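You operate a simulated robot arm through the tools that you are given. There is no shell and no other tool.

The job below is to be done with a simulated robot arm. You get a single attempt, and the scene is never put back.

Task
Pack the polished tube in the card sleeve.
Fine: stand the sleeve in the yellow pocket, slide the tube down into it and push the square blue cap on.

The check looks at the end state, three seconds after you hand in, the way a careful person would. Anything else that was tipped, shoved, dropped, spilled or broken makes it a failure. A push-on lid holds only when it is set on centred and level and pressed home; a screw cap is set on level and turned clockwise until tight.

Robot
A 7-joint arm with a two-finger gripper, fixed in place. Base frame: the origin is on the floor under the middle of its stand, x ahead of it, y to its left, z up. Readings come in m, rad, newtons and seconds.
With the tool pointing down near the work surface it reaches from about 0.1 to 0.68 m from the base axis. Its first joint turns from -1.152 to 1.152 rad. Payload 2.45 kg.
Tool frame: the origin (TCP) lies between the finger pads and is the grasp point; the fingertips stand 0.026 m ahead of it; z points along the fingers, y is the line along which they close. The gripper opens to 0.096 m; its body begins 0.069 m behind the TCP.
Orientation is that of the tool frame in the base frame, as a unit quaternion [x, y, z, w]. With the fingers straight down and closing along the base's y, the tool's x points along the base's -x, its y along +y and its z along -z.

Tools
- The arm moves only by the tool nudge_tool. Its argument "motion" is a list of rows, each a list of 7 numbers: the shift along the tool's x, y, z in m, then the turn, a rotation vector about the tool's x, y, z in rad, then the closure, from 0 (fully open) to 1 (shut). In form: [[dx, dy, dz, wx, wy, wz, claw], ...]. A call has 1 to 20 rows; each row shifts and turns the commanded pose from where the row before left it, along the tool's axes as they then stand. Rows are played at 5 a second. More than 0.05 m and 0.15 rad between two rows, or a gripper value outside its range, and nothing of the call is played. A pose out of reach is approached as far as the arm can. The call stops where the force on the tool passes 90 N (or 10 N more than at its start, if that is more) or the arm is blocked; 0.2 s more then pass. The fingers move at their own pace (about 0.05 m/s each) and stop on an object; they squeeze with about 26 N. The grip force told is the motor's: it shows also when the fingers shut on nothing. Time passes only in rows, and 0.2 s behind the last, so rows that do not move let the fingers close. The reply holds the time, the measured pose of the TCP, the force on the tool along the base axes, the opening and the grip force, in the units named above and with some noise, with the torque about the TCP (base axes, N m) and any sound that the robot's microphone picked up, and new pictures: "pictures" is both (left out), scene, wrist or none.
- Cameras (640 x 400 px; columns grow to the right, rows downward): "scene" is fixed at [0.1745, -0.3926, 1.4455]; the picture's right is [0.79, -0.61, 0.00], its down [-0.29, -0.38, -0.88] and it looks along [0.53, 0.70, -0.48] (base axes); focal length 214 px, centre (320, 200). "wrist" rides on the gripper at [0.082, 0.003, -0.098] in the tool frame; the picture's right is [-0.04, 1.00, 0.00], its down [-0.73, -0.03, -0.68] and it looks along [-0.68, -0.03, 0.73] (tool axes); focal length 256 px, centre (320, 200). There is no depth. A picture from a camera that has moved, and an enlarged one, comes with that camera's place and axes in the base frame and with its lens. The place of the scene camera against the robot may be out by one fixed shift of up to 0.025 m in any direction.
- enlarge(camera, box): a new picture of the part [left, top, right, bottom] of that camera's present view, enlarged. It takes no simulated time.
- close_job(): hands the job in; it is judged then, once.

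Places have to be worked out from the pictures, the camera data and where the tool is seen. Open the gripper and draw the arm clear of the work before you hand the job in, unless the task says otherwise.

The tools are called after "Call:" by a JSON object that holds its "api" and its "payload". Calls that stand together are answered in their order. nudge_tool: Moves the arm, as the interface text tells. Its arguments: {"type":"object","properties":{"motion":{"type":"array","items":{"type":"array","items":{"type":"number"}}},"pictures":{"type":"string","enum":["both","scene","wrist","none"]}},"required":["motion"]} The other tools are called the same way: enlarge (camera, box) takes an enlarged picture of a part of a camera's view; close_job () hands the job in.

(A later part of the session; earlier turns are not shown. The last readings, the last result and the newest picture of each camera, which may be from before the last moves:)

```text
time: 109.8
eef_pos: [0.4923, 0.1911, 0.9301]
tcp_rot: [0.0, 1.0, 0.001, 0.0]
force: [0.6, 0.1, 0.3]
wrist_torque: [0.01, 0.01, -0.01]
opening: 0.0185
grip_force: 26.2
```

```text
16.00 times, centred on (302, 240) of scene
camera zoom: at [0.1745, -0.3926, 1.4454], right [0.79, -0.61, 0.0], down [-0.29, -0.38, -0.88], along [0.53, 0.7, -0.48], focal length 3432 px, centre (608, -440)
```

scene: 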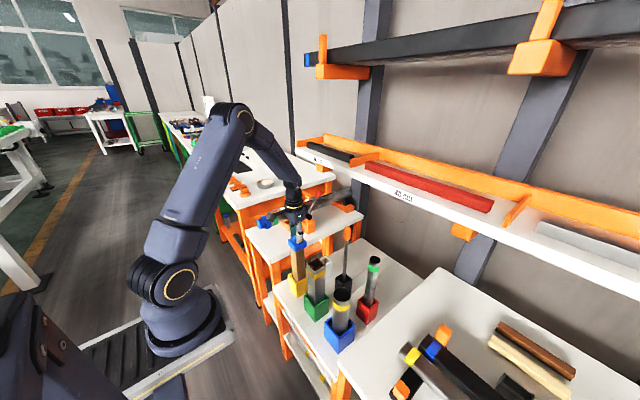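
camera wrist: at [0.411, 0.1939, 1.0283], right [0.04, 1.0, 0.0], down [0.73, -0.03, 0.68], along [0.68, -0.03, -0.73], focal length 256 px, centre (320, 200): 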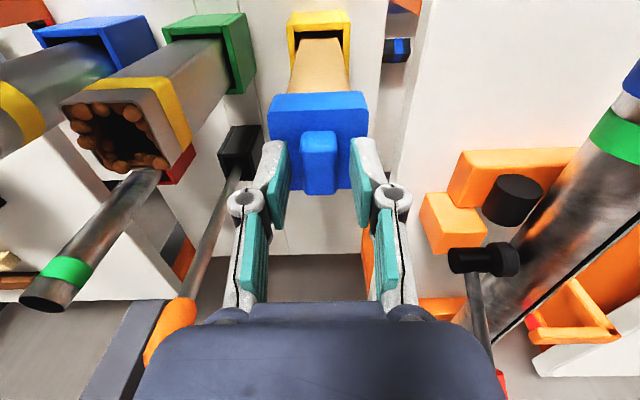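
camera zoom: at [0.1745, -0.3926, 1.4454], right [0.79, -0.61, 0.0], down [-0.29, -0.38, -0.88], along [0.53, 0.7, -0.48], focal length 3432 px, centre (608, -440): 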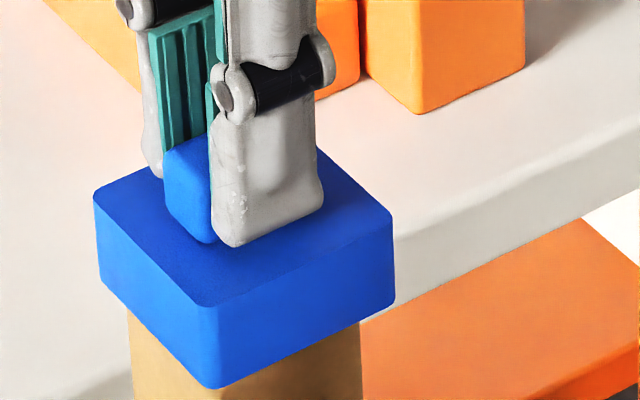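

The grip didn't disturb the cap. Now I lift 5 mm and check force plus whether the sleeve follows.

Call:
{"api": "nudge_tool", "payload": {"motion": [[0, 0, -0.0025, 0, 0, 0, 1], [0, 0, -0.0025, 0, 0, 0, 1], [0, 0, 0, 0, 0, 0, 1]], "pictures": "none"}}

Call:
{"api": "nudge_tool", "payload": {"motion": [[0, 0, 0, 0, 0, 0, 1]], "pictures": "none"}}

Call:
{"api": "nudge_tool", "payload": {"motion": [[0, 0, 0, 0, 0, 0, 1]], "pictures": "none"}}

Call:
{"api": "nudge_tool", "payload": {"motion": [[0, 0, 0, 0, 0, 0, 1]], "pictures": "none"}}

Call:
{"api": "enlarge", "payload": {"camera": "scene", "box": [290, 228, 314, 252]}}

```text
time: 110.6
eef_pos: [0.4918, 0.1895, 0.9362]
tcp_rot: [0.0, 1.0, 0.001, 0.001]
force: [-0.1, -0.6, -0.3]
wrist_torque: [-0.03, -0.01, 0.04]
opening: 0.0189
grip_force: 25.8
```

```text
time: 111.0
eef_pos: [0.4938, 0.1896, 0.9356]
tcp_rot: [0.0, 1.0, -0.001, 0.0]
force: [-1.0, -0.1, -0.1]
wrist_torque: [0.01, -0.03, 0.02]
opening: 0.0187
grip_force: 25.7
```

```text
time: 111.4
eef_pos: [0.4929, 0.1899, 0.936]
tcp_rot: [0.0, 1.0, 0.0, 0.0]
force: [-0.1, -0.4, -0.9]
wrist_torque: [0.01, -0.02, 0.01]
opening: 0.0187
grip_force: 26.0
```

```text
time: 111.8
eef_pos: [0.492, 0.1885, 0.9355]
tcp_rot: [0.0, 1.0, 0.0, 0.0]
force: [0.6, 0.7, -1.1]
wrist_torque: [0.0, -0.03, -0.03]
opening: 0.0185
grip_force: 25.5
```

```text
16.00 times, centred on (302, 240) of scene
camera zoom: at [0.1745, -0.3926, 1.4455], right [0.79, -0.61, 0.0], down [-0.29, -0.38, -0.88], along [0.53, 0.7, -0.48], focal length 3432 px, centre (608, -440)
```

zoom: 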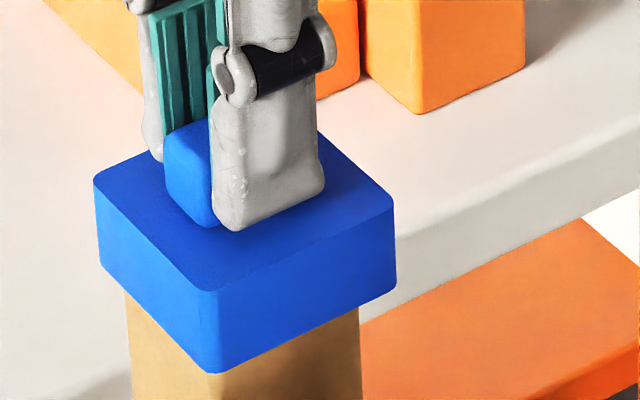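

Average load ≈−0.6 N is ambiguous. I lift a further 20 mm to see decisively (the sleeve is still ~65 mm deep in the pocket if it follows).

Call:
{"api": "nudge_tool", "payload": {"motion": [[0, 0.0008, -0.007, 0, 0, 0, 1], [0, 0, -0.007, 0, 0, 0, 1], [0, 0, -0.006, 0, 0, 0, 1], [0, 0, 0, 0, 0, 0, 1]], "pictures": "wrist"}}

Call:
{"api": "enlarge", "payload": {"camera": "scene", "box": [290, 228, 314, 252]}}

Call:
{"api": "enlarge", "payload": {"camera": "scene", "box": [272, 222, 332, 302]}}

```text
time: 112.8
eef_pos: [0.4927, 0.1914, 0.9554]
tcp_rot: [0.0, 1.0, 0.0, -0.001]
force: [-0.6, -0.2, 0.3]
wrist_torque: [0.03, -0.03, 0.02]
opening: 0.0187
grip_force: 26.1
camera wrist: at [0.4113, 0.1945, 1.054], right [0.04, 1.0, 0.0], down [0.73, -0.03, 0.68], along [0.68, -0.03, -0.73], focal length 256 px, centre (320, 200)
```

wrist: 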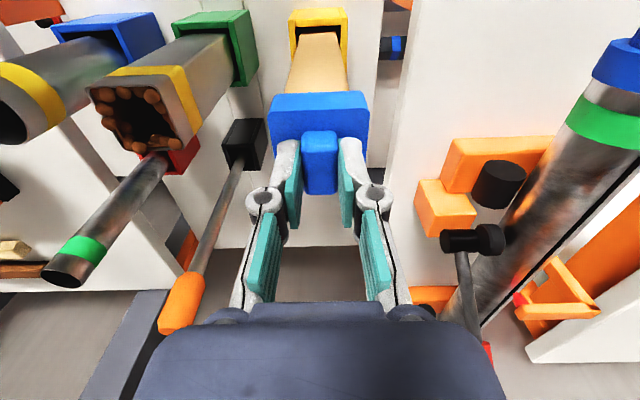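

```text
16.00 times, centred on (302, 240) of scene
camera zoom: at [0.1745, -0.3926, 1.4455], right [0.79, -0.61, 0.0], down [-0.29, -0.38, -0.88], along [0.53, 0.7, -0.48], focal length 3432 px, centre (608, -440)
```

zoom: 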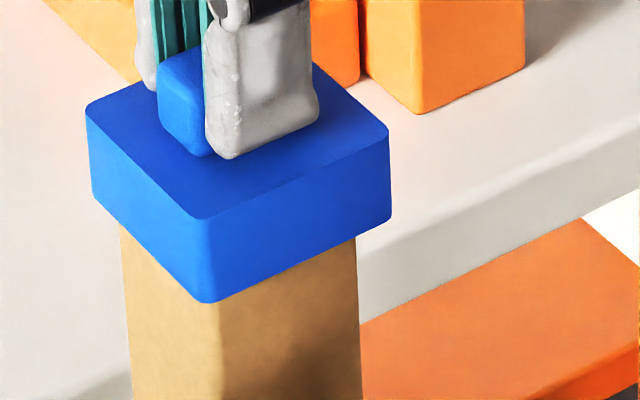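

```text
5.00 times, centred on (302, 262) of scene
camera zoom: at [0.1745, -0.3926, 1.4455], right [0.79, -0.61, 0.0], down [-0.29, -0.38, -0.88], along [0.53, 0.7, -0.48], focal length 1072 px, centre (410, -110)
```

zoom: 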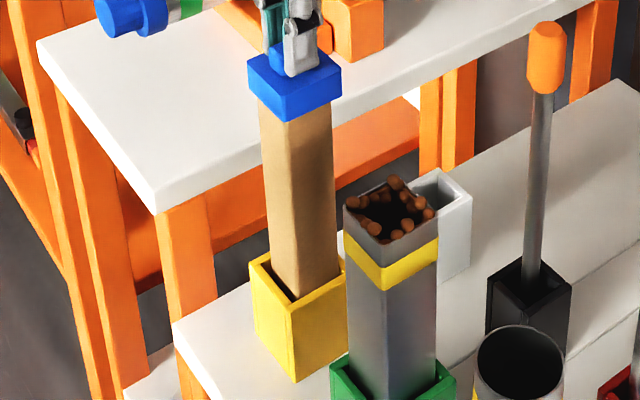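

The cap has risen ~27 mm and no sleeve rim or gap is visible yet, which would be borderline. I raise 12 mm more to be certain.

Call:
{"api": "nudge_tool", "payload": {"motion": [[0, 0, -0.006, 0, 0, 0, 1], [0, 0, -0.006, 0, 0, 0, 1], [0, 0, 0, 0, 0, 0, 1]], "pictures": "none"}}

Call:
{"api": "enlarge", "payload": {"camera": "scene", "box": [290, 228, 314, 252]}}

Call:
{"api": "enlarge", "payload": {"camera": "scene", "box": [272, 222, 332, 302]}}

Call:
{"api": "enlarge", "payload": {"camera": "wrist", "box": [256, 0, 384, 100]}}

```text
time: 113.6
eef_pos: [0.4913, 0.1901, 0.969]
tcp_rot: [0.0, 1.0, -0.001, 0.0]
force: [0.0, 0.3, -0.6]
wrist_torque: [-0.01, -0.01, -0.03]
opening: 0.0186
grip_force: 26.2
```

```text
16.00 times, centred on (302, 240) of scene
camera zoom: at [0.1745, -0.3926, 1.4455], right [0.79, -0.61, 0.0], down [-0.29, -0.38, -0.88], along [0.53, 0.7, -0.48], focal length 3432 px, centre (608, -440)
```

zoom: 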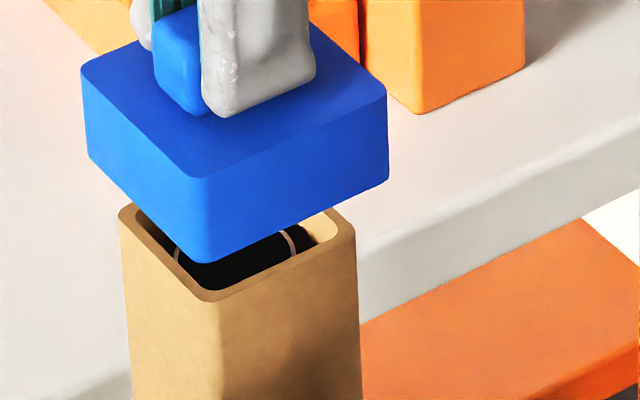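

```text
5.00 times, centred on (302, 262) of scene
camera zoom: at [0.1745, -0.3926, 1.4455], right [0.79, -0.61, 0.0], down [-0.29, -0.38, -0.88], along [0.53, 0.7, -0.48], focal length 1072 px, centre (410, -110)
```

zoom: 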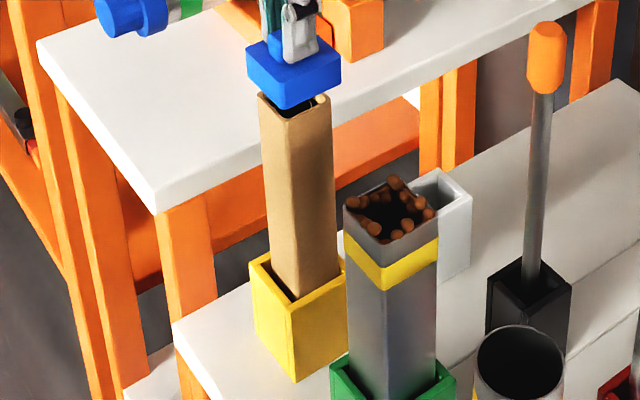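

```text
4.00 times, centred on (320, 50) of wrist
camera zoom: at [0.4108, 0.194, 1.0666], right [0.04, 1.0, 0.0], down [0.73, -0.03, 0.68], along [0.68, -0.03, -0.73], focal length 1024 px, centre (320, 800)
```

zoom: 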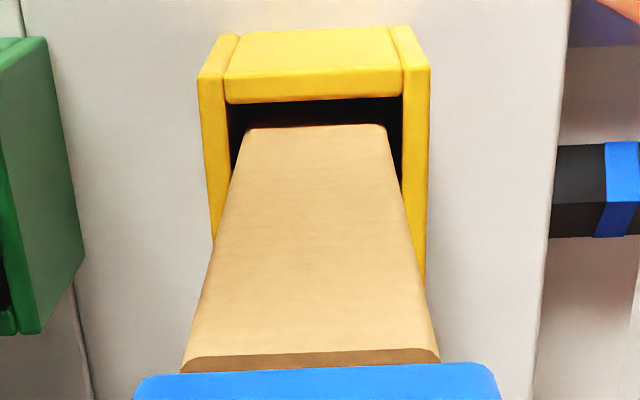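

Decisive: the cap slides off freely — there's no hold, so the previous press didn't register although it was home (it sat ~0.8 mm off-center in x). I'll reseat with tighter centering: shift by (−1.7, −1.2) mm and lower until the skirt is just above the rim to re-measure.

Call:
{"api": "nudge_tool", "payload": {"motion": [[0.0017, -0.0012, 0.004, 0, 0, 0, 1], [0, 0, 0.004, 0, 0, 0, 1], [0, 0, 0, 0, 0, 0, 1], [0, 0, 0, 0, 0, 0, 1]], "pictures": "none"}}

Call:
{"api": "enlarge", "payload": {"camera": "scene", "box": [290, 228, 314, 252]}}

Call:
{"api": "enlarge", "payload": {"camera": "wrist", "box": [256, 40, 384, 120]}}

```text
time: 114.6
eef_pos: [0.4913, 0.1897, 0.9622]
tcp_rot: [0.0, 1.0, 0.0, 0.001]
force: [0.9, 0.0, -0.3]
wrist_torque: [-0.01, 0.0, 0.02]
opening: 0.0185
grip_force: 26.2
```

```text
16.00 times, centred on (302, 240) of scene
camera zoom: at [0.1745, -0.3926, 1.4455], right [0.79, -0.61, 0.0], down [-0.29, -0.38, -0.88], along [0.53, 0.7, -0.48], focal length 3432 px, centre (608, -440)
```

zoom: 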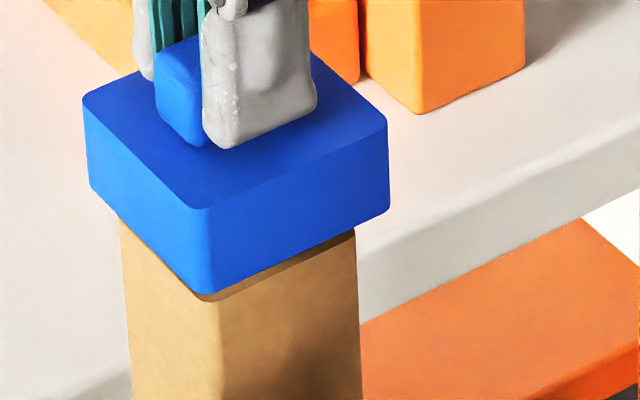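

```text
5.00 times, centred on (320, 80) of wrist
camera zoom: at [0.4098, 0.1926, 1.0589], right [0.04, 1.0, 0.0], down [0.73, -0.03, 0.68], along [0.68, -0.03, -0.73], focal length 1280 px, centre (320, 800)
```

zoom: 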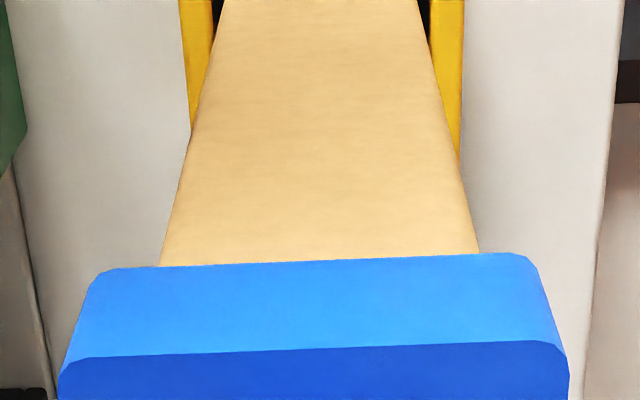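

Now centered to about (0.2, −0.4) mm. I trim and lower the cap to just above its seat.

Call:
{"api": "nudge_tool", "payload": {"motion": [[0.0002, 0.0004, 0.008, 0, 0, 0, 1], [0, 0, 0.01, 0, 0, 0, 1], [0, 0, 0.01, 0, 0, 0, 1], [0, 0, 0, 0, 0, 0, 1], [0, 0, 0, 0, 0, 0, 1]], "pictures": "none"}}

Call:
{"api": "enlarge", "payload": {"camera": "scene", "box": [290, 228, 314, 252]}}

Call:
{"api": "enlarge", "payload": {"camera": "wrist", "box": [256, 40, 384, 120]}}

```text
time: 115.8
eef_pos: [0.4901, 0.188, 0.9348]
tcp_rot: [0.0, 1.0, 0.0, 0.0]
force: [-0.6, -0.3, -0.8]
wrist_torque: [0.0, -0.02, 0.02]
opening: 0.019
grip_force: 26.3
```

```text
16.00 times, centred on (302, 240) of scene
camera zoom: at [0.1745, -0.3926, 1.4455], right [0.79, -0.61, 0.0], down [-0.29, -0.38, -0.88], along [0.53, 0.7, -0.48], focal length 3432 px, centre (608, -440)
```

zoom: 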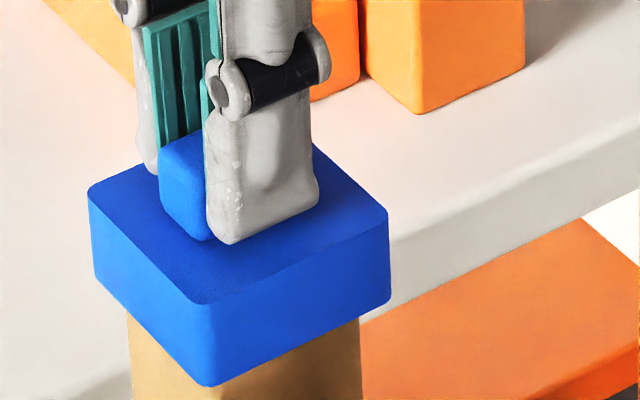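

```text
5.00 times, centred on (320, 80) of wrist
camera zoom: at [0.4087, 0.192, 1.0317], right [0.04, 1.0, 0.0], down [0.73, -0.03, 0.68], along [0.68, -0.03, -0.73], focal length 1280 px, centre (320, 800)
```

zoom: 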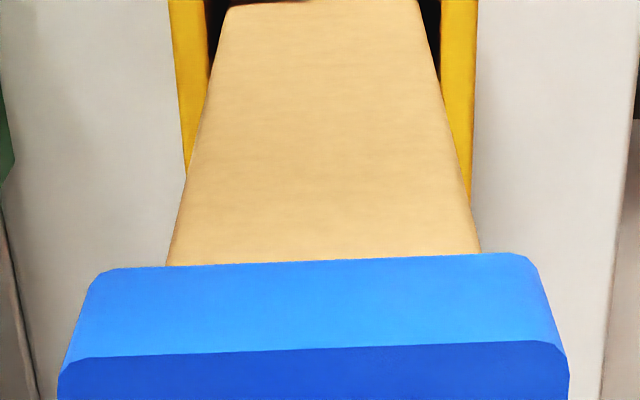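

The cap is essentially down, but the arm drifted (−1.2, −1.5) mm during descent. I shift it back by (+1.2, +1.2) mm before letting go.

Call:
{"api": "nudge_tool", "payload": {"motion": [[-0.0012, 0.0012, 0, 0, 0, 0, 1], [0, 0, 0, 0, 0, 0, 1], [0, 0, 0, 0, 0, 0, 1]], "pictures": "none"}}

Call:
{"api": "enlarge", "payload": {"camera": "scene", "box": [290, 228, 314, 252]}}

Call:
{"api": "enlarge", "payload": {"camera": "wrist", "box": [256, 40, 384, 120]}}

```text
time: 116.6
eef_pos: [0.4919, 0.1896, 0.9339]
tcp_rot: [0.0, 1.0, 0.0, 0.001]
force: [-0.7, 0.6, -0.3]
wrist_torque: [0.0, -0.01, 0.0]
opening: 0.0186
grip_force: 26.0
```

```text
16.00 times, centred on (302, 240) of scene
camera zoom: at [0.1745, -0.3926, 1.4455], right [0.79, -0.61, 0.0], down [-0.29, -0.38, -0.88], along [0.53, 0.7, -0.48], focal length 3432 px, centre (608, -440)
```

zoom: 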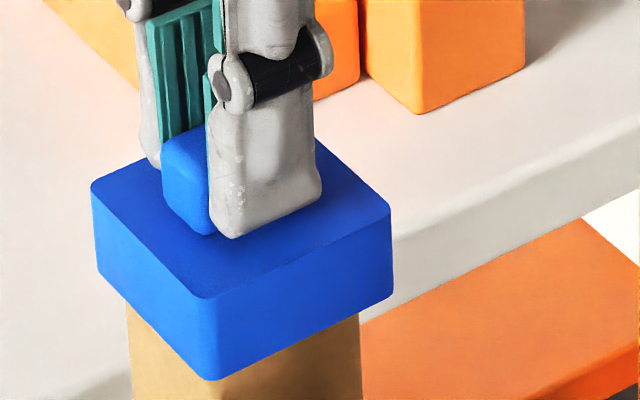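

```text
5.00 times, centred on (320, 80) of wrist
camera zoom: at [0.4103, 0.1933, 1.0318], right [0.04, 1.0, 0.0], down [0.73, -0.03, 0.68], along [0.68, -0.03, -0.73], focal length 1280 px, centre (320, 800)
```

zoom: 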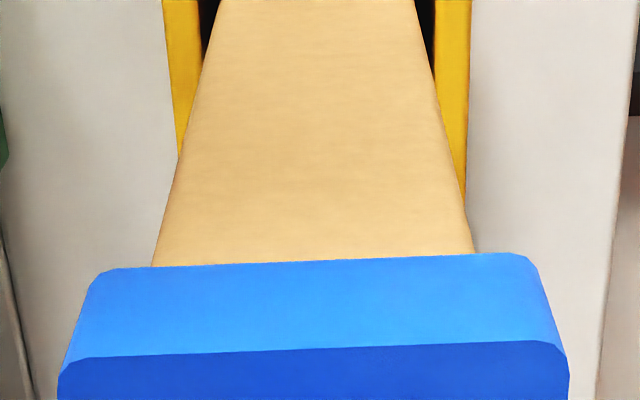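

Now offset ≈(+0.9, +0.4) mm. I shift back half a millimetre and release the cap to settle on the rim.

Call:
{"api": "nudge_tool", "payload": {"motion": [[0.0007, -0.0003, 0.001, 0, 0, 0, 1], [0, 0, 0.001, 0, 0, 0, 1], [0, 0, 0, 0, 0, 0, 1], [0, 0, 0, 0, 0, 0, 0.68], [0, 0, 0, 0, 0, 0, 0.6], [0, 0, 0, 0, 0, 0, 0.5], [0, 0, 0, 0, 0, 0, 0.5]], "pictures": "none"}}

Call:
{"api": "enlarge", "payload": {"camera": "scene", "box": [290, 228, 314, 252]}}

Call:
{"api": "enlarge", "payload": {"camera": "wrist", "box": [256, 40, 384, 120]}}

```text
time: 118.2
eef_pos: [0.4908, 0.1891, 0.9318]
tcp_rot: [0.0, 1.0, 0.0, 0.0]
force: [0.2, 0.2, -0.2]
wrist_torque: [-0.01, 0.0, -0.01]
opening: 0.0479
grip_force: 0.2
```

```text
16.00 times, centred on (302, 240) of scene
camera zoom: at [0.1745, -0.3926, 1.4455], right [0.79, -0.61, 0.0], down [-0.29, -0.38, -0.88], along [0.53, 0.7, -0.48], focal length 3432 px, centre (608, -440)
```

zoom: 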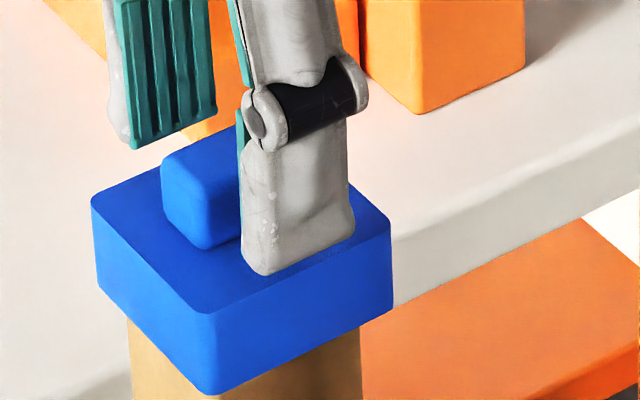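

```text
5.00 times, centred on (320, 80) of wrist
camera zoom: at [0.4096, 0.1927, 1.0295], right [0.04, 1.0, 0.0], down [0.73, -0.03, 0.68], along [0.68, -0.03, -0.73], focal length 1280 px, centre (320, 800)
```

zoom: 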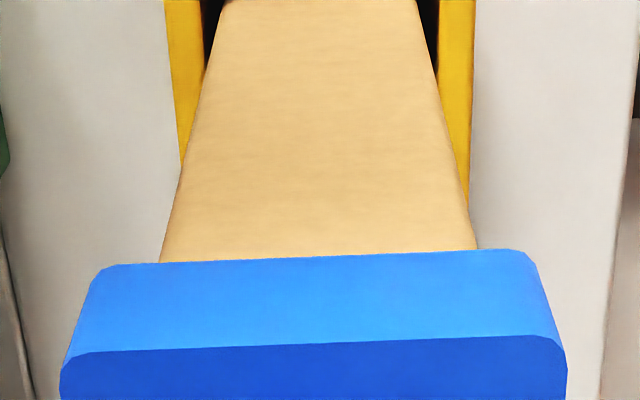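

Important: after release with this better centering, the cap settled ~2 mm lower than before — so earlier it had been hung up slightly off-center and wasn't truly home. Offset is now ≈0.5 mm. I open wide, center, and come down for the palm press.

Call:
{"api": "nudge_tool", "payload": {"motion": [[-0.002, 0.0008, -0.006, 0, 0, 0, 0.3], [0, 0, 0, 0, 0, 0, 0.2], [0, 0, 0, 0, 0, 0, 0.2], [0, 0, 0, 0, 0, 0, 0.2], [0, 0, 0.02, 0, 0, 0, 0.2], [0, 0, 0.02, 0, 0, 0, 0.2], [0, 0, 0.02, 0, 0, 0, 0.2], [0, 0, 0.01, 0, 0, 0, 0.2], [0, 0, 0, 0, 0, 0, 0.2]]}}

Call:
{"api": "enlarge", "payload": {"camera": "wrist", "box": [200, 160, 440, 340]}}

Call:
{"api": "enlarge", "payload": {"camera": "scene", "box": [290, 228, 314, 252]}}

```text
time: 120.2
eef_pos: [0.4919, 0.1925, 0.8684]
tcp_rot: [-0.001, 1.0, 0.0, 0.0]
force: [-0.5, 0.2, 0.8]
wrist_torque: [0.01, -0.02, 0.03]
opening: 0.0769
grip_force: 0.0
camera wrist: at [0.4109, 0.1955, 0.9656], right [0.04, 1.0, 0.0], down [0.73, -0.03, 0.68], along [0.68, -0.03, -0.73], focal length 256 px, centre (320, 200)
```

scene: 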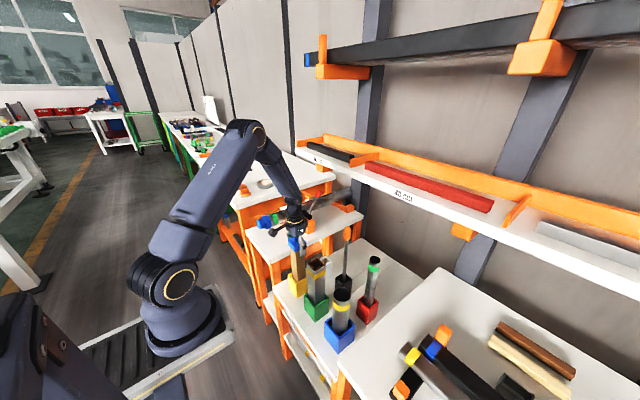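
wrist: 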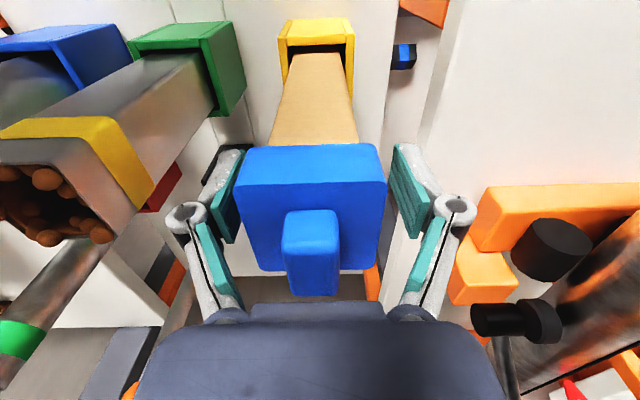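

```text
2.22 times, centred on (320, 250) of wrist
camera zoom: at [0.4109, 0.1955, 0.9656], right [0.04, 1.0, 0.0], down [0.73, -0.03, 0.68], along [0.68, -0.03, -0.73], focal length 569 px, centre (320, 89)
```

zoom: 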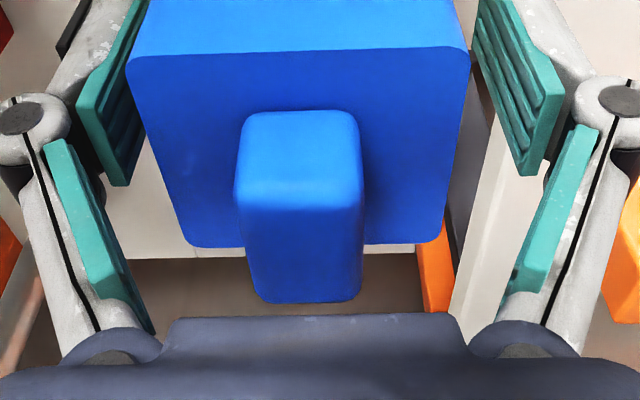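

```text
16.00 times, centred on (302, 240) of scene
camera zoom: at [0.1745, -0.3926, 1.4455], right [0.79, -0.61, 0.0], down [-0.29, -0.38, -0.88], along [0.53, 0.7, -0.48], focal length 3432 px, centre (608, -440)
```

zoom: 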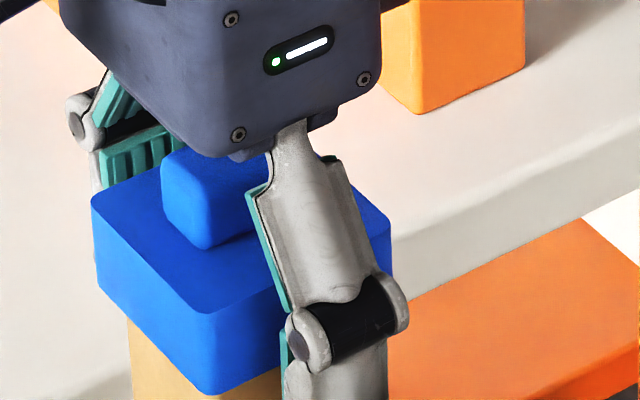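

The tool drifted to y=0.1925, cap at y≈0.190; I shift −2.2 mm in y and descend to palm contact.

Call:
{"api": "nudge_tool", "payload": {"motion": [[-0.001, -0.0022, 0.004, 0, 0, 0, 0.2], [0, 0, 0.006, 0, 0, 0, 0.2], [0, 0, 0.006, 0, 0, 0, 0.2], [0, 0, 0, 0, 0, 0, 0.2]], "pictures": "wrist"}}

```text
time: 121.2
eef_pos: [0.4934, 0.1889, 0.8511]
tcp_rot: [0.0, 1.0, 0.0, 0.0]
force: [-0.2, -0.2, -0.4]
wrist_torque: [0.0, 0.01, 0.0]
opening: 0.0765
grip_force: 0.1
camera wrist: at [0.4121, 0.1918, 0.9489], right [0.04, 1.0, 0.0], down [0.73, -0.03, 0.68], along [0.68, -0.03, -0.73], focal length 256 px, centre (320, 200)
```

wrist: 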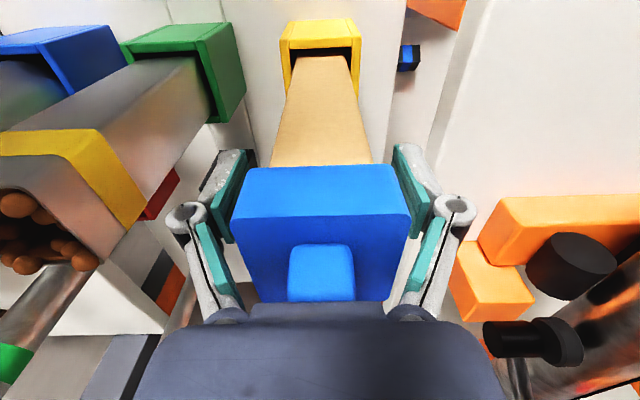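

Palm is just above the handle and well placed. I press in 2 mm steps and read the force.

Call:
{"api": "nudge_tool", "payload": {"motion": [[0, 0, 0.002, 0, 0, 0, 0.2], [0, 0, 0.002, 0, 0, 0, 0.2], [0, 0, 0, 0, 0, 0, 0.2]], "pictures": "none"}}

Call:
{"api": "nudge_tool", "payload": {"motion": [[0, 0, 0.002, 0, 0, 0, 0.2], [0, 0, 0, 0, 0, 0, 0.2]], "pictures": "none"}}

Call:
{"api": "nudge_tool", "payload": {"motion": [[0, 0, 0.002, 0, 0, 0, 0.2], [0, 0, 0, 0, 0, 0, 0.2]], "pictures": "none"}}

```text
time: 122.0
eef_pos: [0.4947, 0.1897, 0.8485]
tcp_rot: [-0.001, 1.0, 0.001, 0.001]
force: [-1.1, -1.6, 28.5]
wrist_torque: [0.09, -0.06, -0.01]
opening: 0.0765
grip_force: 0.0
```

```text
time: 122.6
eef_pos: [0.4958, 0.1921, 0.8482]
tcp_rot: [-0.001, 1.0, 0.002, 0.003]
force: [-3.9, -3.4, 54.6]
wrist_torque: [0.09, 0.05, 0.01]
opening: 0.0765
grip_force: 0.0
```

```text
time: 123.2
eef_pos: [0.4962, 0.1892, 0.8473]
tcp_rot: [0.0, 1.0, 0.003, 0.005]
force: [-2.7, -0.7, 66.7]
wrist_torque: [0.0, 0.17, -0.02]
opening: 0.0767
grip_force: 0.0
```

67 N at z=0.847. I push to ~83 N, then unload and compare the cap's position with before.

Call:
{"api": "nudge_tool", "payload": {"motion": [[0, 0, 0.0015, 0, 0, 0, 0.2], [0, 0, 0, 0, 0, 0, 0.2], [0, 0, 0, 0, 0, 0, 0.2]], "pictures": "none"}}

Call:
{"api": "enlarge", "payload": {"camera": "scene", "box": [290, 228, 314, 252]}}

```text
time: 124.0
eef_pos: [0.4968, 0.1904, 0.8472]
tcp_rot: [0.0, 1.0, 0.004, 0.006]
force: [-3.2, -1.9, 79.1]
wrist_torque: [0.03, 0.37, 0.01]
opening: 0.0769
grip_force: 0.0
```

```text
16.00 times, centred on (302, 240) of scene
camera zoom: at [0.1732, -0.3931, 1.4455], right [0.79, -0.61, 0.0], down [-0.29, -0.38, -0.88], along [0.53, 0.7, -0.48], focal length 3432 px, centre (608, -440)
```

zoom: 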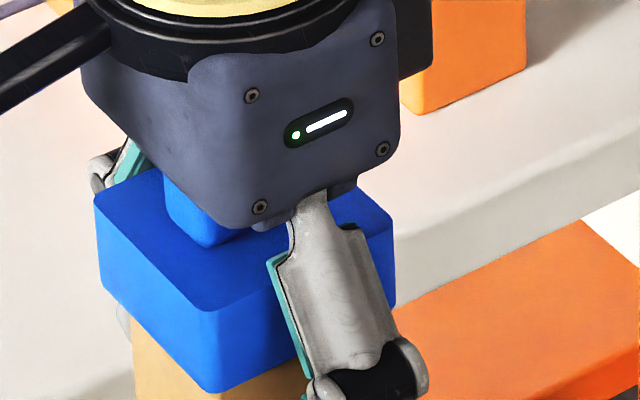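

I unload and rise clear to inspect.

Call:
{"api": "nudge_tool", "payload": {"motion": [[0, 0, -0.004, 0, 0, 0, 0.2], [0, 0, -0.008, 0, 0, 0, 0.2], [0, 0, -0.02, 0, 0, 0, 0.2], [0, 0, -0.03, 0, 0, 0, 0.2], [0, 0, -0.03, 0, 0, 0, 0.2], [0, 0, -0.03, 0, 0, 0, 0.2], [0, 0, 0, 0, 0, 0, 0.2]], "pictures": "wrist"}}

Call:
{"api": "enlarge", "payload": {"camera": "scene", "box": [290, 228, 314, 252]}}

Call:
{"api": "enlarge", "payload": {"camera": "wrist", "box": [256, 30, 384, 130]}}

```text
time: 125.6
eef_pos: [0.4931, 0.189, 0.9637]
tcp_rot: [-0.001, 1.0, 0.0, 0.0]
force: [0.3, 0.6, 1.0]
wrist_torque: [0.0, 0.0, -0.05]
opening: 0.0767
grip_force: 0.1
camera wrist: at [0.4112, 0.1931, 1.061], right [0.04, 1.0, 0.0], down [0.73, -0.03, 0.68], along [0.68, -0.03, -0.73], focal length 256 px, centre (320, 200)
```

wrist: 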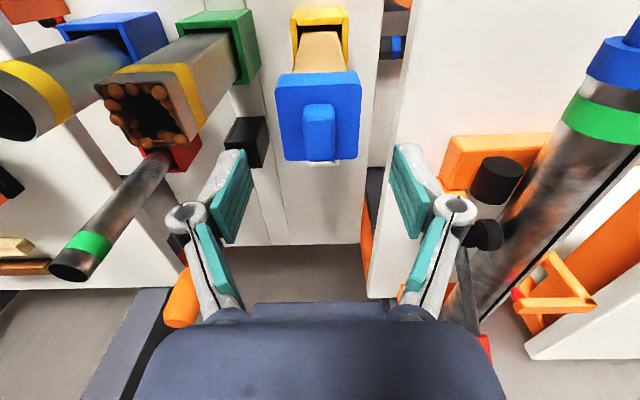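

```text
16.00 times, centred on (302, 240) of scene
camera zoom: at [0.1745, -0.3926, 1.4455], right [0.79, -0.61, 0.0], down [-0.29, -0.38, -0.88], along [0.53, 0.7, -0.48], focal length 3432 px, centre (608, -440)
```

zoom: 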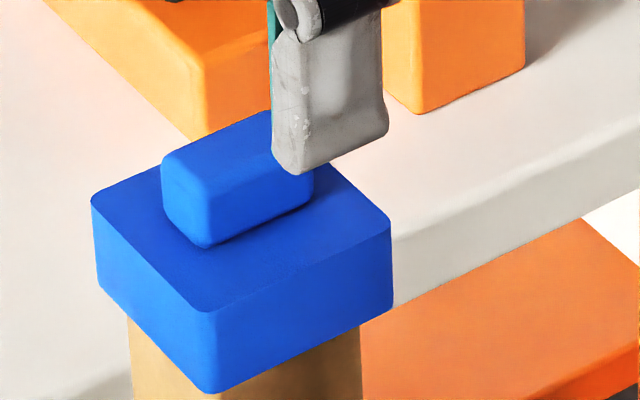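

```text
4.00 times, centred on (320, 80) of wrist
camera zoom: at [0.4112, 0.1931, 1.061], right [0.04, 1.0, 0.0], down [0.73, -0.03, 0.68], along [0.68, -0.03, -0.73], focal length 1024 px, centre (320, 680)
```

zoom: 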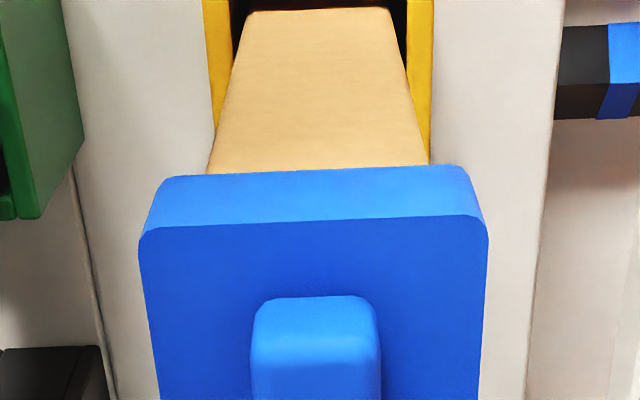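

Compared with the earlier seating the cap now sits ~1.3 mm lower and within ~0.5 mm of center. I repeat the hold check with this better seating: grip the handle carefully again.

Call:
{"api": "nudge_tool", "payload": {"motion": [[0, 0.001, 0.005, 0, 0, 0, 0.5], [0, 0, 0.012, 0, 0, 0, 0.55], [0, 0, 0.012, 0, 0, 0, 0.6], [0, 0, 0.004, 0, 0, 0, 0.65], [0, 0, 0, 0, 0, 0, 0.65], [0, 0, 0, 0, 0, 0, 0.65]], "pictures": "none"}}

Call:
{"api": "enlarge", "payload": {"camera": "wrist", "box": [240, 90, 400, 210]}}

```text
time: 127.0
eef_pos: [0.4939, 0.1903, 0.9296]
tcp_rot: [0.0, 1.0, -0.001, 0.0]
force: [0.2, 0.2, -0.2]
wrist_torque: [-0.01, 0.0, -0.03]
opening: 0.0337
grip_force: 0.2
```

```text
3.33 times, centred on (320, 150) of wrist
camera zoom: at [0.4121, 0.1931, 1.0275], right [0.04, 1.0, 0.0], down [0.73, -0.03, 0.68], along [0.68, -0.03, -0.73], focal length 853 px, centre (320, 367)
```

zoom: 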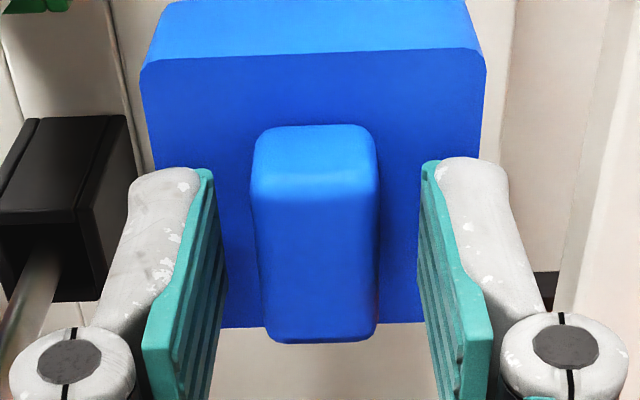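

The handle is centered between the pads. I close, then lift in two stages with the sleeve watched.

Call:
{"api": "nudge_tool", "payload": {"motion": [[0, 0, 0, 0, 0, 0, 0.75], [0, 0, 0, 0, 0, 0, 0.85], [0, 0, 0, 0, 0, 0, 1], [0, 0, 0, 0, 0, 0, 1], [0, 0, -0.003, 0, 0, 0, 1], [0, 0, -0.003, 0, 0, 0, 1], [0, 0, -0.004, 0, 0, 0, 1], [0, 0, 0, 0, 0, 0, 1]], "pictures": "none"}}

Call:
{"api": "nudge_tool", "payload": {"motion": [[0, 0, -0.008, 0, 0, 0, 1], [0, 0, -0.008, 0, 0, 0, 1], [0, 0, -0.006, 0, 0, 0, 1], [0, 0, 0, 0, 0, 0, 1]], "pictures": "none"}}

Call:
{"api": "enlarge", "payload": {"camera": "scene", "box": [290, 228, 314, 252]}}

Call:
{"api": "enlarge", "payload": {"camera": "wrist", "box": [256, 0, 384, 100]}}

```text
time: 128.8
eef_pos: [0.4943, 0.19, 0.9401]
tcp_rot: [0.0, 1.0, 0.0, 0.001]
force: [-0.2, 0.0, 0.7]
wrist_torque: [-0.02, -0.02, 0.03]
opening: 0.0187
grip_force: 25.4
```

```text
time: 129.8
eef_pos: [0.494, 0.1912, 0.963]
tcp_rot: [0.0, 1.0, 0.0, -0.001]
force: [0.3, 0.8, -0.2]
wrist_torque: [-0.01, -0.04, -0.02]
opening: 0.0185
grip_force: 25.8
```

```text
16.00 times, centred on (302, 240) of scene
camera zoom: at [0.1745, -0.3926, 1.4455], right [0.79, -0.61, 0.0], down [-0.29, -0.38, -0.88], along [0.53, 0.7, -0.48], focal length 3432 px, centre (608, -440)
```

zoom: 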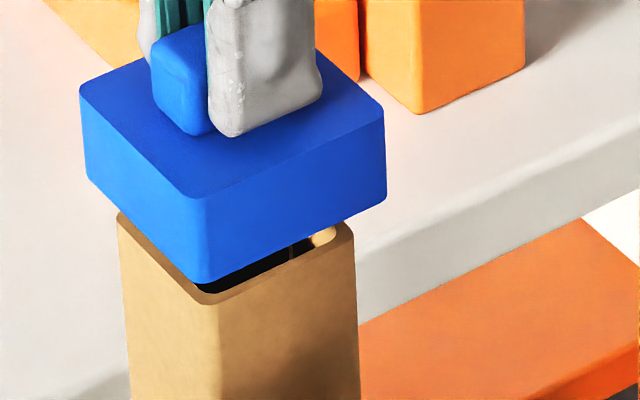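

```text
4.00 times, centred on (320, 50) of wrist
camera zoom: at [0.4124, 0.1943, 1.06], right [0.04, 1.0, 0.0], down [0.73, -0.03, 0.68], along [0.68, -0.03, -0.73], focal length 1024 px, centre (320, 800)
```

zoom: 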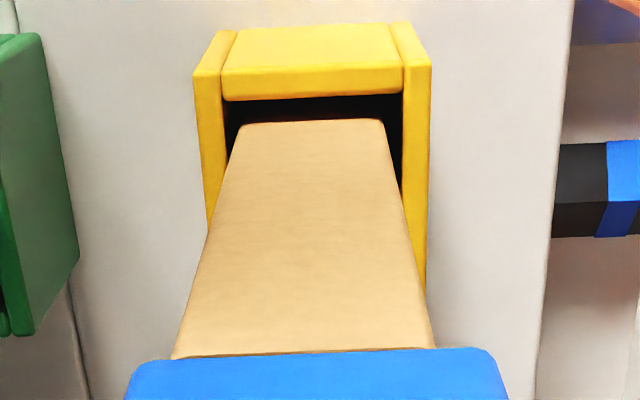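

Again no hold, so I'll reseat once more, this time pressing while still gripping (fingertips on the cap's top face) with careful centering. Current offset measures ≈(+2.5, +2) mm; I correct and lower to just above the rim.

Call:
{"api": "nudge_tool", "payload": {"motion": [[0.0025, -0.002, 0.004, 0, 0, 0, 1], [0, 0, 0.003, 0, 0, 0, 1], [0, 0, 0, 0, 0, 0, 1], [0, 0, 0, 0, 0, 0, 1]], "pictures": "none"}}

Call:
{"api": "enlarge", "payload": {"camera": "scene", "box": [290, 228, 314, 252]}}

Call:
{"api": "enlarge", "payload": {"camera": "wrist", "box": [256, 40, 384, 120]}}

```text
time: 130.8
eef_pos: [0.4919, 0.19, 0.9544]
tcp_rot: [0.0, 1.0, 0.0, -0.001]
force: [-0.6, 0.4, 0.1]
wrist_torque: [-0.03, 0.0, 0.01]
opening: 0.0186
grip_force: 25.8
```

```text
16.00 times, centred on (302, 240) of scene
camera zoom: at [0.1745, -0.3926, 1.4455], right [0.79, -0.61, 0.0], down [-0.29, -0.38, -0.88], along [0.53, 0.7, -0.48], focal length 3432 px, centre (608, -440)
```

zoom: 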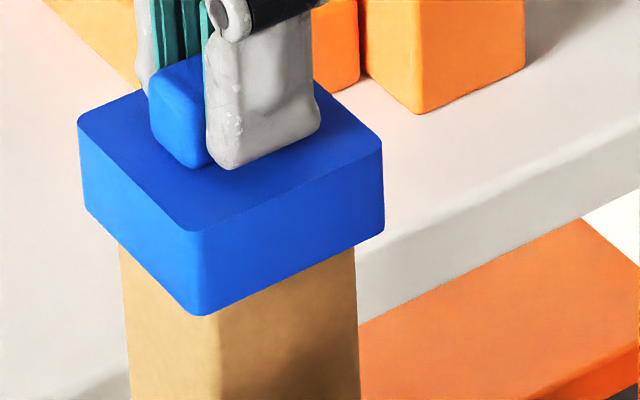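

```text
5.00 times, centred on (320, 80) of wrist
camera zoom: at [0.4101, 0.1921, 1.053], right [0.04, 1.0, 0.0], down [0.73, -0.03, 0.68], along [0.68, -0.03, -0.73], focal length 1280 px, centre (320, 800)
```

zoom: 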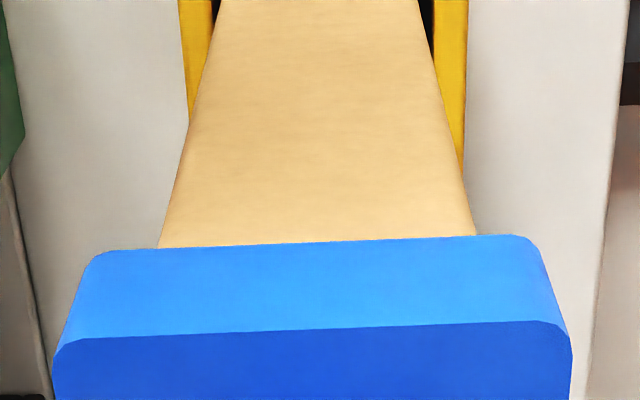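

Centered within ~0.5 mm with the skirt ~3 mm above the rim. I nudge +0.5 mm in x and descend half way, then recheck the drift.

Call:
{"api": "nudge_tool", "payload": {"motion": [[-0.0005, 0, 0.005, 0, 0, 0, 1], [0, 0, 0.007, 0, 0, 0, 1], [0, 0, 0, 0, 0, 0, 1], [0, 0, 0, 0, 0, 0, 1]], "pictures": "none"}}

Call:
{"api": "enlarge", "payload": {"camera": "scene", "box": [290, 228, 314, 252]}}

Call:
{"api": "enlarge", "payload": {"camera": "wrist", "box": [256, 40, 384, 120]}}

```text
time: 131.8
eef_pos: [0.4919, 0.1888, 0.9436]
tcp_rot: [0.0, 1.0, 0.0, 0.0]
force: [-0.8, 0.2, -0.2]
wrist_torque: [-0.01, 0.02, 0.01]
opening: 0.0187
grip_force: 25.9
```

```text
16.00 times, centred on (302, 240) of scene
camera zoom: at [0.1745, -0.3926, 1.4455], right [0.79, -0.61, 0.0], down [-0.29, -0.38, -0.88], along [0.53, 0.7, -0.48], focal length 3432 px, centre (608, -440)
```

zoom: 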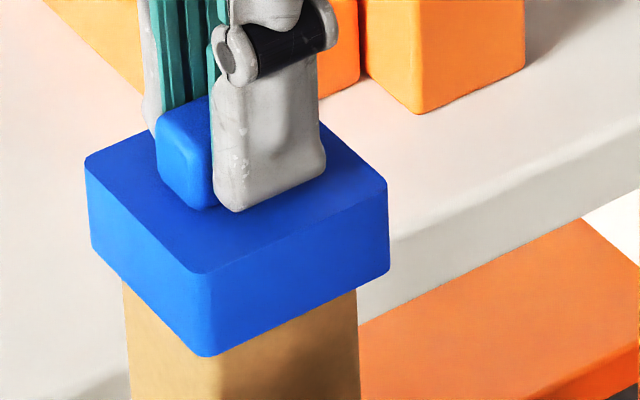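

```text
5.00 times, centred on (320, 80) of wrist
camera zoom: at [0.4105, 0.191, 1.0411], right [0.04, 1.0, 0.0], down [0.73, -0.03, 0.68], along [0.68, -0.03, -0.73], focal length 1280 px, centre (320, 800)
```

zoom: 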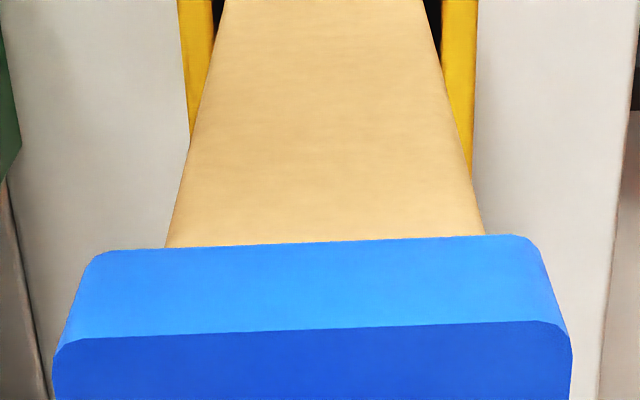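

Drift of about (−0.5, −1.0) mm appeared; I correct it and continue down to the seat.

Call:
{"api": "nudge_tool", "payload": {"motion": [[-0.0005, 0.001, 0, 0, 0, 0, 1], [0, 0, 0.004, 0, 0, 0, 1], [0, 0, 0.004, 0, 0, 0, 1], [0, 0, 0, 0, 0, 0, 1], [0, 0, 0, 0, 0, 0, 1]], "pictures": "none"}}

Call:
{"api": "enlarge", "payload": {"camera": "scene", "box": [290, 228, 314, 252]}}

Call:
{"api": "enlarge", "payload": {"camera": "wrist", "box": [256, 40, 384, 120]}}

```text
time: 133.0
eef_pos: [0.4934, 0.1893, 0.9347]
tcp_rot: [0.0, 1.0, 0.0, 0.0]
force: [0.0, -0.4, -1.3]
wrist_torque: [-0.05, -0.04, 0.0]
opening: 0.0186
grip_force: 26.4
```

```text
16.00 times, centred on (302, 240) of scene
camera zoom: at [0.1745, -0.3926, 1.4455], right [0.79, -0.61, 0.0], down [-0.29, -0.38, -0.88], along [0.53, 0.7, -0.48], focal length 3432 px, centre (608, -440)
```

zoom: 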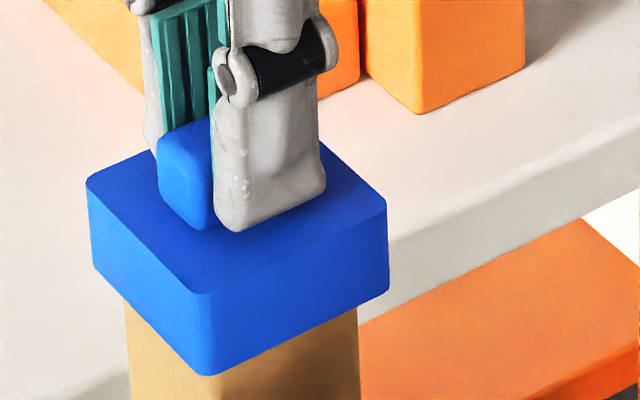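

```text
5.00 times, centred on (320, 80) of wrist
camera zoom: at [0.4115, 0.1931, 1.0333], right [0.04, 1.0, 0.0], down [0.73, -0.03, 0.68], along [0.68, -0.03, -0.73], focal length 1280 px, centre (320, 800)
```

zoom: 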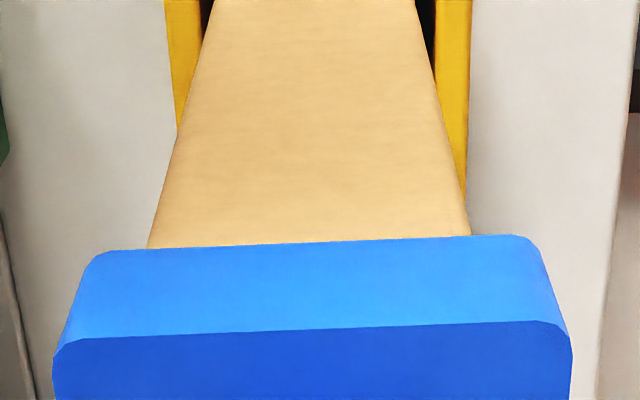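

Now ≈(+1.2, +1.0) mm the other way; I nudge back (−0.9, −0.9) mm and recheck before seating.

Call:
{"api": "nudge_tool", "payload": {"motion": [[0.0009, -0.0009, 0, 0, 0, 0, 1], [0, 0, 0, 0, 0, 0, 1], [0, 0, 0, 0, 0, 0, 1]], "pictures": "none"}}

Call:
{"api": "enlarge", "payload": {"camera": "scene", "box": [290, 228, 314, 252]}}

Call:
{"api": "enlarge", "payload": {"camera": "wrist", "box": [256, 40, 384, 120]}}

```text
time: 133.8
eef_pos: [0.4917, 0.1886, 0.9352]
tcp_rot: [0.0, 1.0, 0.0, 0.001]
force: [0.7, 0.2, -0.3]
wrist_torque: [0.0, 0.01, -0.02]
opening: 0.0186
grip_force: 25.8
```

```text
16.00 times, centred on (302, 240) of scene
camera zoom: at [0.1745, -0.3926, 1.4455], right [0.79, -0.61, 0.0], down [-0.29, -0.38, -0.88], along [0.53, 0.7, -0.48], focal length 3432 px, centre (608, -440)
```

zoom: 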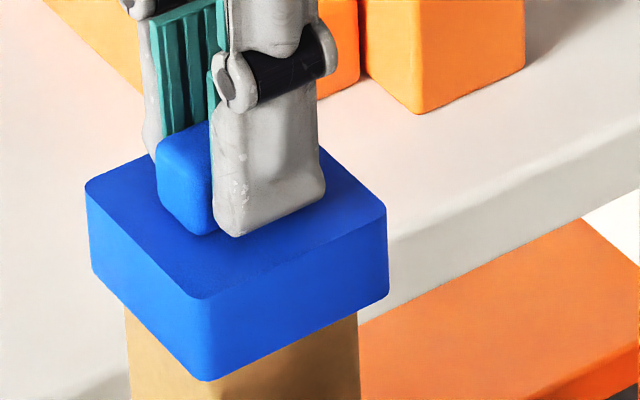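

```text
5.00 times, centred on (320, 80) of wrist
camera zoom: at [0.4102, 0.1915, 1.0335], right [0.04, 1.0, 0.0], down [0.73, -0.03, 0.68], along [0.68, -0.03, -0.73], focal length 1280 px, centre (320, 800)
```

zoom: 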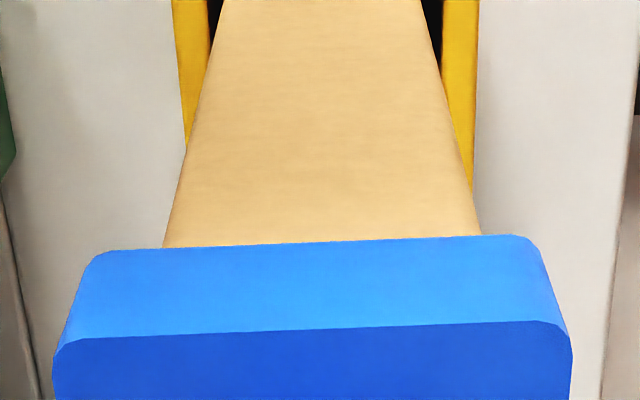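

Offset is now ≈(−0.3, −0.7) mm. I trim +0.4 mm in y and lower onto the seat with light contact.

Call:
{"api": "nudge_tool", "payload": {"motion": [[0, 0.0004, 0.003, 0, 0, 0, 1], [0, 0, 0.002, 0, 0, 0, 1], [0, 0, 0, 0, 0, 0, 1], [0, 0, 0, 0, 0, 0, 1]], "pictures": "none"}}

Call:
{"api": "nudge_tool", "payload": {"motion": [[0, 0, 0.002, 0, 0, 0, 1], [0, 0, 0, 0, 0, 0, 1]], "pictures": "none"}}

Call:
{"api": "enlarge", "payload": {"camera": "scene", "box": [290, 228, 314, 252]}}

Call:
{"api": "enlarge", "payload": {"camera": "wrist", "box": [256, 40, 384, 120]}}

```text
time: 134.8
eef_pos: [0.4909, 0.1878, 0.9303]
tcp_rot: [-0.001, 1.0, 0.0, 0.0]
force: [0.6, 0.7, -0.5]
wrist_torque: [-0.04, 0.01, -0.01]
opening: 0.0185
grip_force: 26.7
```

```text
time: 135.4
eef_pos: [0.4933, 0.1894, 0.9307]
tcp_rot: [0.0, 1.0, 0.001, 0.002]
force: [-1.9, -1.7, 21.4]
wrist_torque: [-0.06, 0.15, -0.01]
opening: 0.0187
grip_force: 26.1
```

```text
16.00 times, centred on (302, 240) of scene
camera zoom: at [0.1741, -0.3928, 1.4455], right [0.79, -0.61, 0.0], down [-0.29, -0.38, -0.88], along [0.53, 0.7, -0.48], focal length 3432 px, centre (608, -440)
```

zoom: 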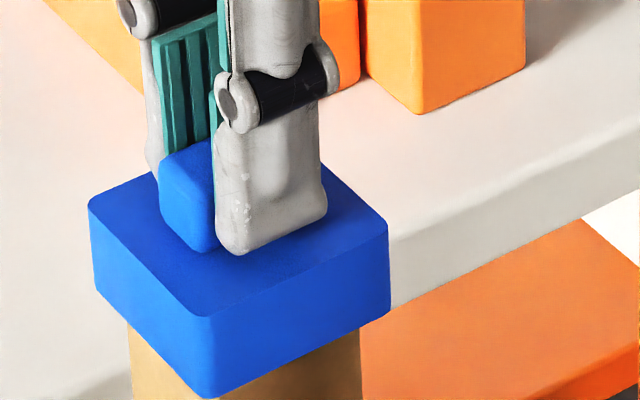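

```text
5.00 times, centred on (320, 80) of wrist
camera zoom: at [0.4103, 0.1919, 1.0271], right [0.04, 1.0, 0.0], down [0.73, -0.03, 0.68], along [0.68, -0.03, -0.73], focal length 1280 px, centre (320, 800)
```

zoom: 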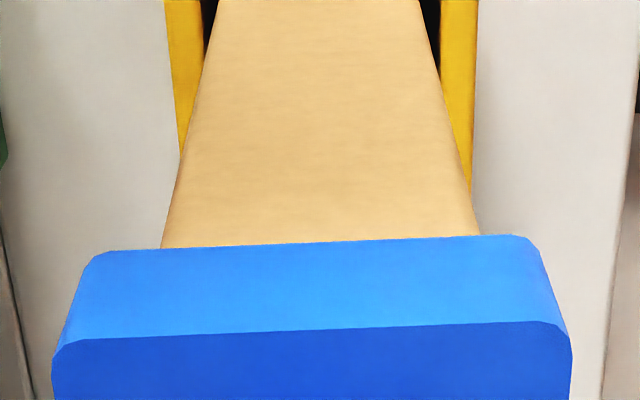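

Light seat contact (21 N), offsets ≈(−0.3, −0.5) mm, and the cap is even a touch lower than before. I now press with the grip closed, in steps.

Call:
{"api": "nudge_tool", "payload": {"motion": [[0, 0, 0.002, 0, 0, 0, 1], [0, 0, 0, 0, 0, 0, 1]], "pictures": "none"}}

Call:
{"api": "nudge_tool", "payload": {"motion": [[0, 0, 0.002, 0, 0, 0, 1], [0, 0, 0, 0, 0, 0, 1]], "pictures": "none"}}

Call:
{"api": "nudge_tool", "payload": {"motion": [[0, 0, 0.002, 0, 0, 0, 1], [0, 0, 0, 0, 0, 0, 1]], "pictures": "none"}}

Call:
{"api": "nudge_tool", "payload": {"motion": [[0, 0, 0.002, 0, 0, 0, 1], [0, 0, 0, 0, 0, 0, 1]], "pictures": "none"}}

```text
time: 136.0
eef_pos: [0.4915, 0.1889, 0.9267]
tcp_rot: [0.0, 1.0, 0.0, 0.0]
force: [1.5, -1.4, 21.8]
wrist_torque: [-0.01, -0.13, -0.01]
opening: 0.019
grip_force: 25.7
```

```text
time: 136.6
eef_pos: [0.4907, 0.1879, 0.9239]
tcp_rot: [0.0, 1.0, 0.0, 0.001]
force: [2.6, 0.1, 21.8]
wrist_torque: [-0.01, -0.08, 0.01]
opening: 0.0186
grip_force: 26.0
```

```text
time: 137.2
eef_pos: [0.4925, 0.1882, 0.9244]
tcp_rot: [0.0, 1.0, 0.001, 0.001]
force: [-1.8, -1.5, 36.3]
wrist_torque: [-0.07, 0.18, 0.01]
opening: 0.0188
grip_force: 25.9
```

```text
time: 137.8
eef_pos: [0.492, 0.1886, 0.9241]
tcp_rot: [0.0, 1.0, 0.001, 0.002]
force: [-6.7, -2.6, 57.8]
wrist_torque: [-0.09, 0.61, -0.02]
opening: 0.0187
grip_force: 26.1
```

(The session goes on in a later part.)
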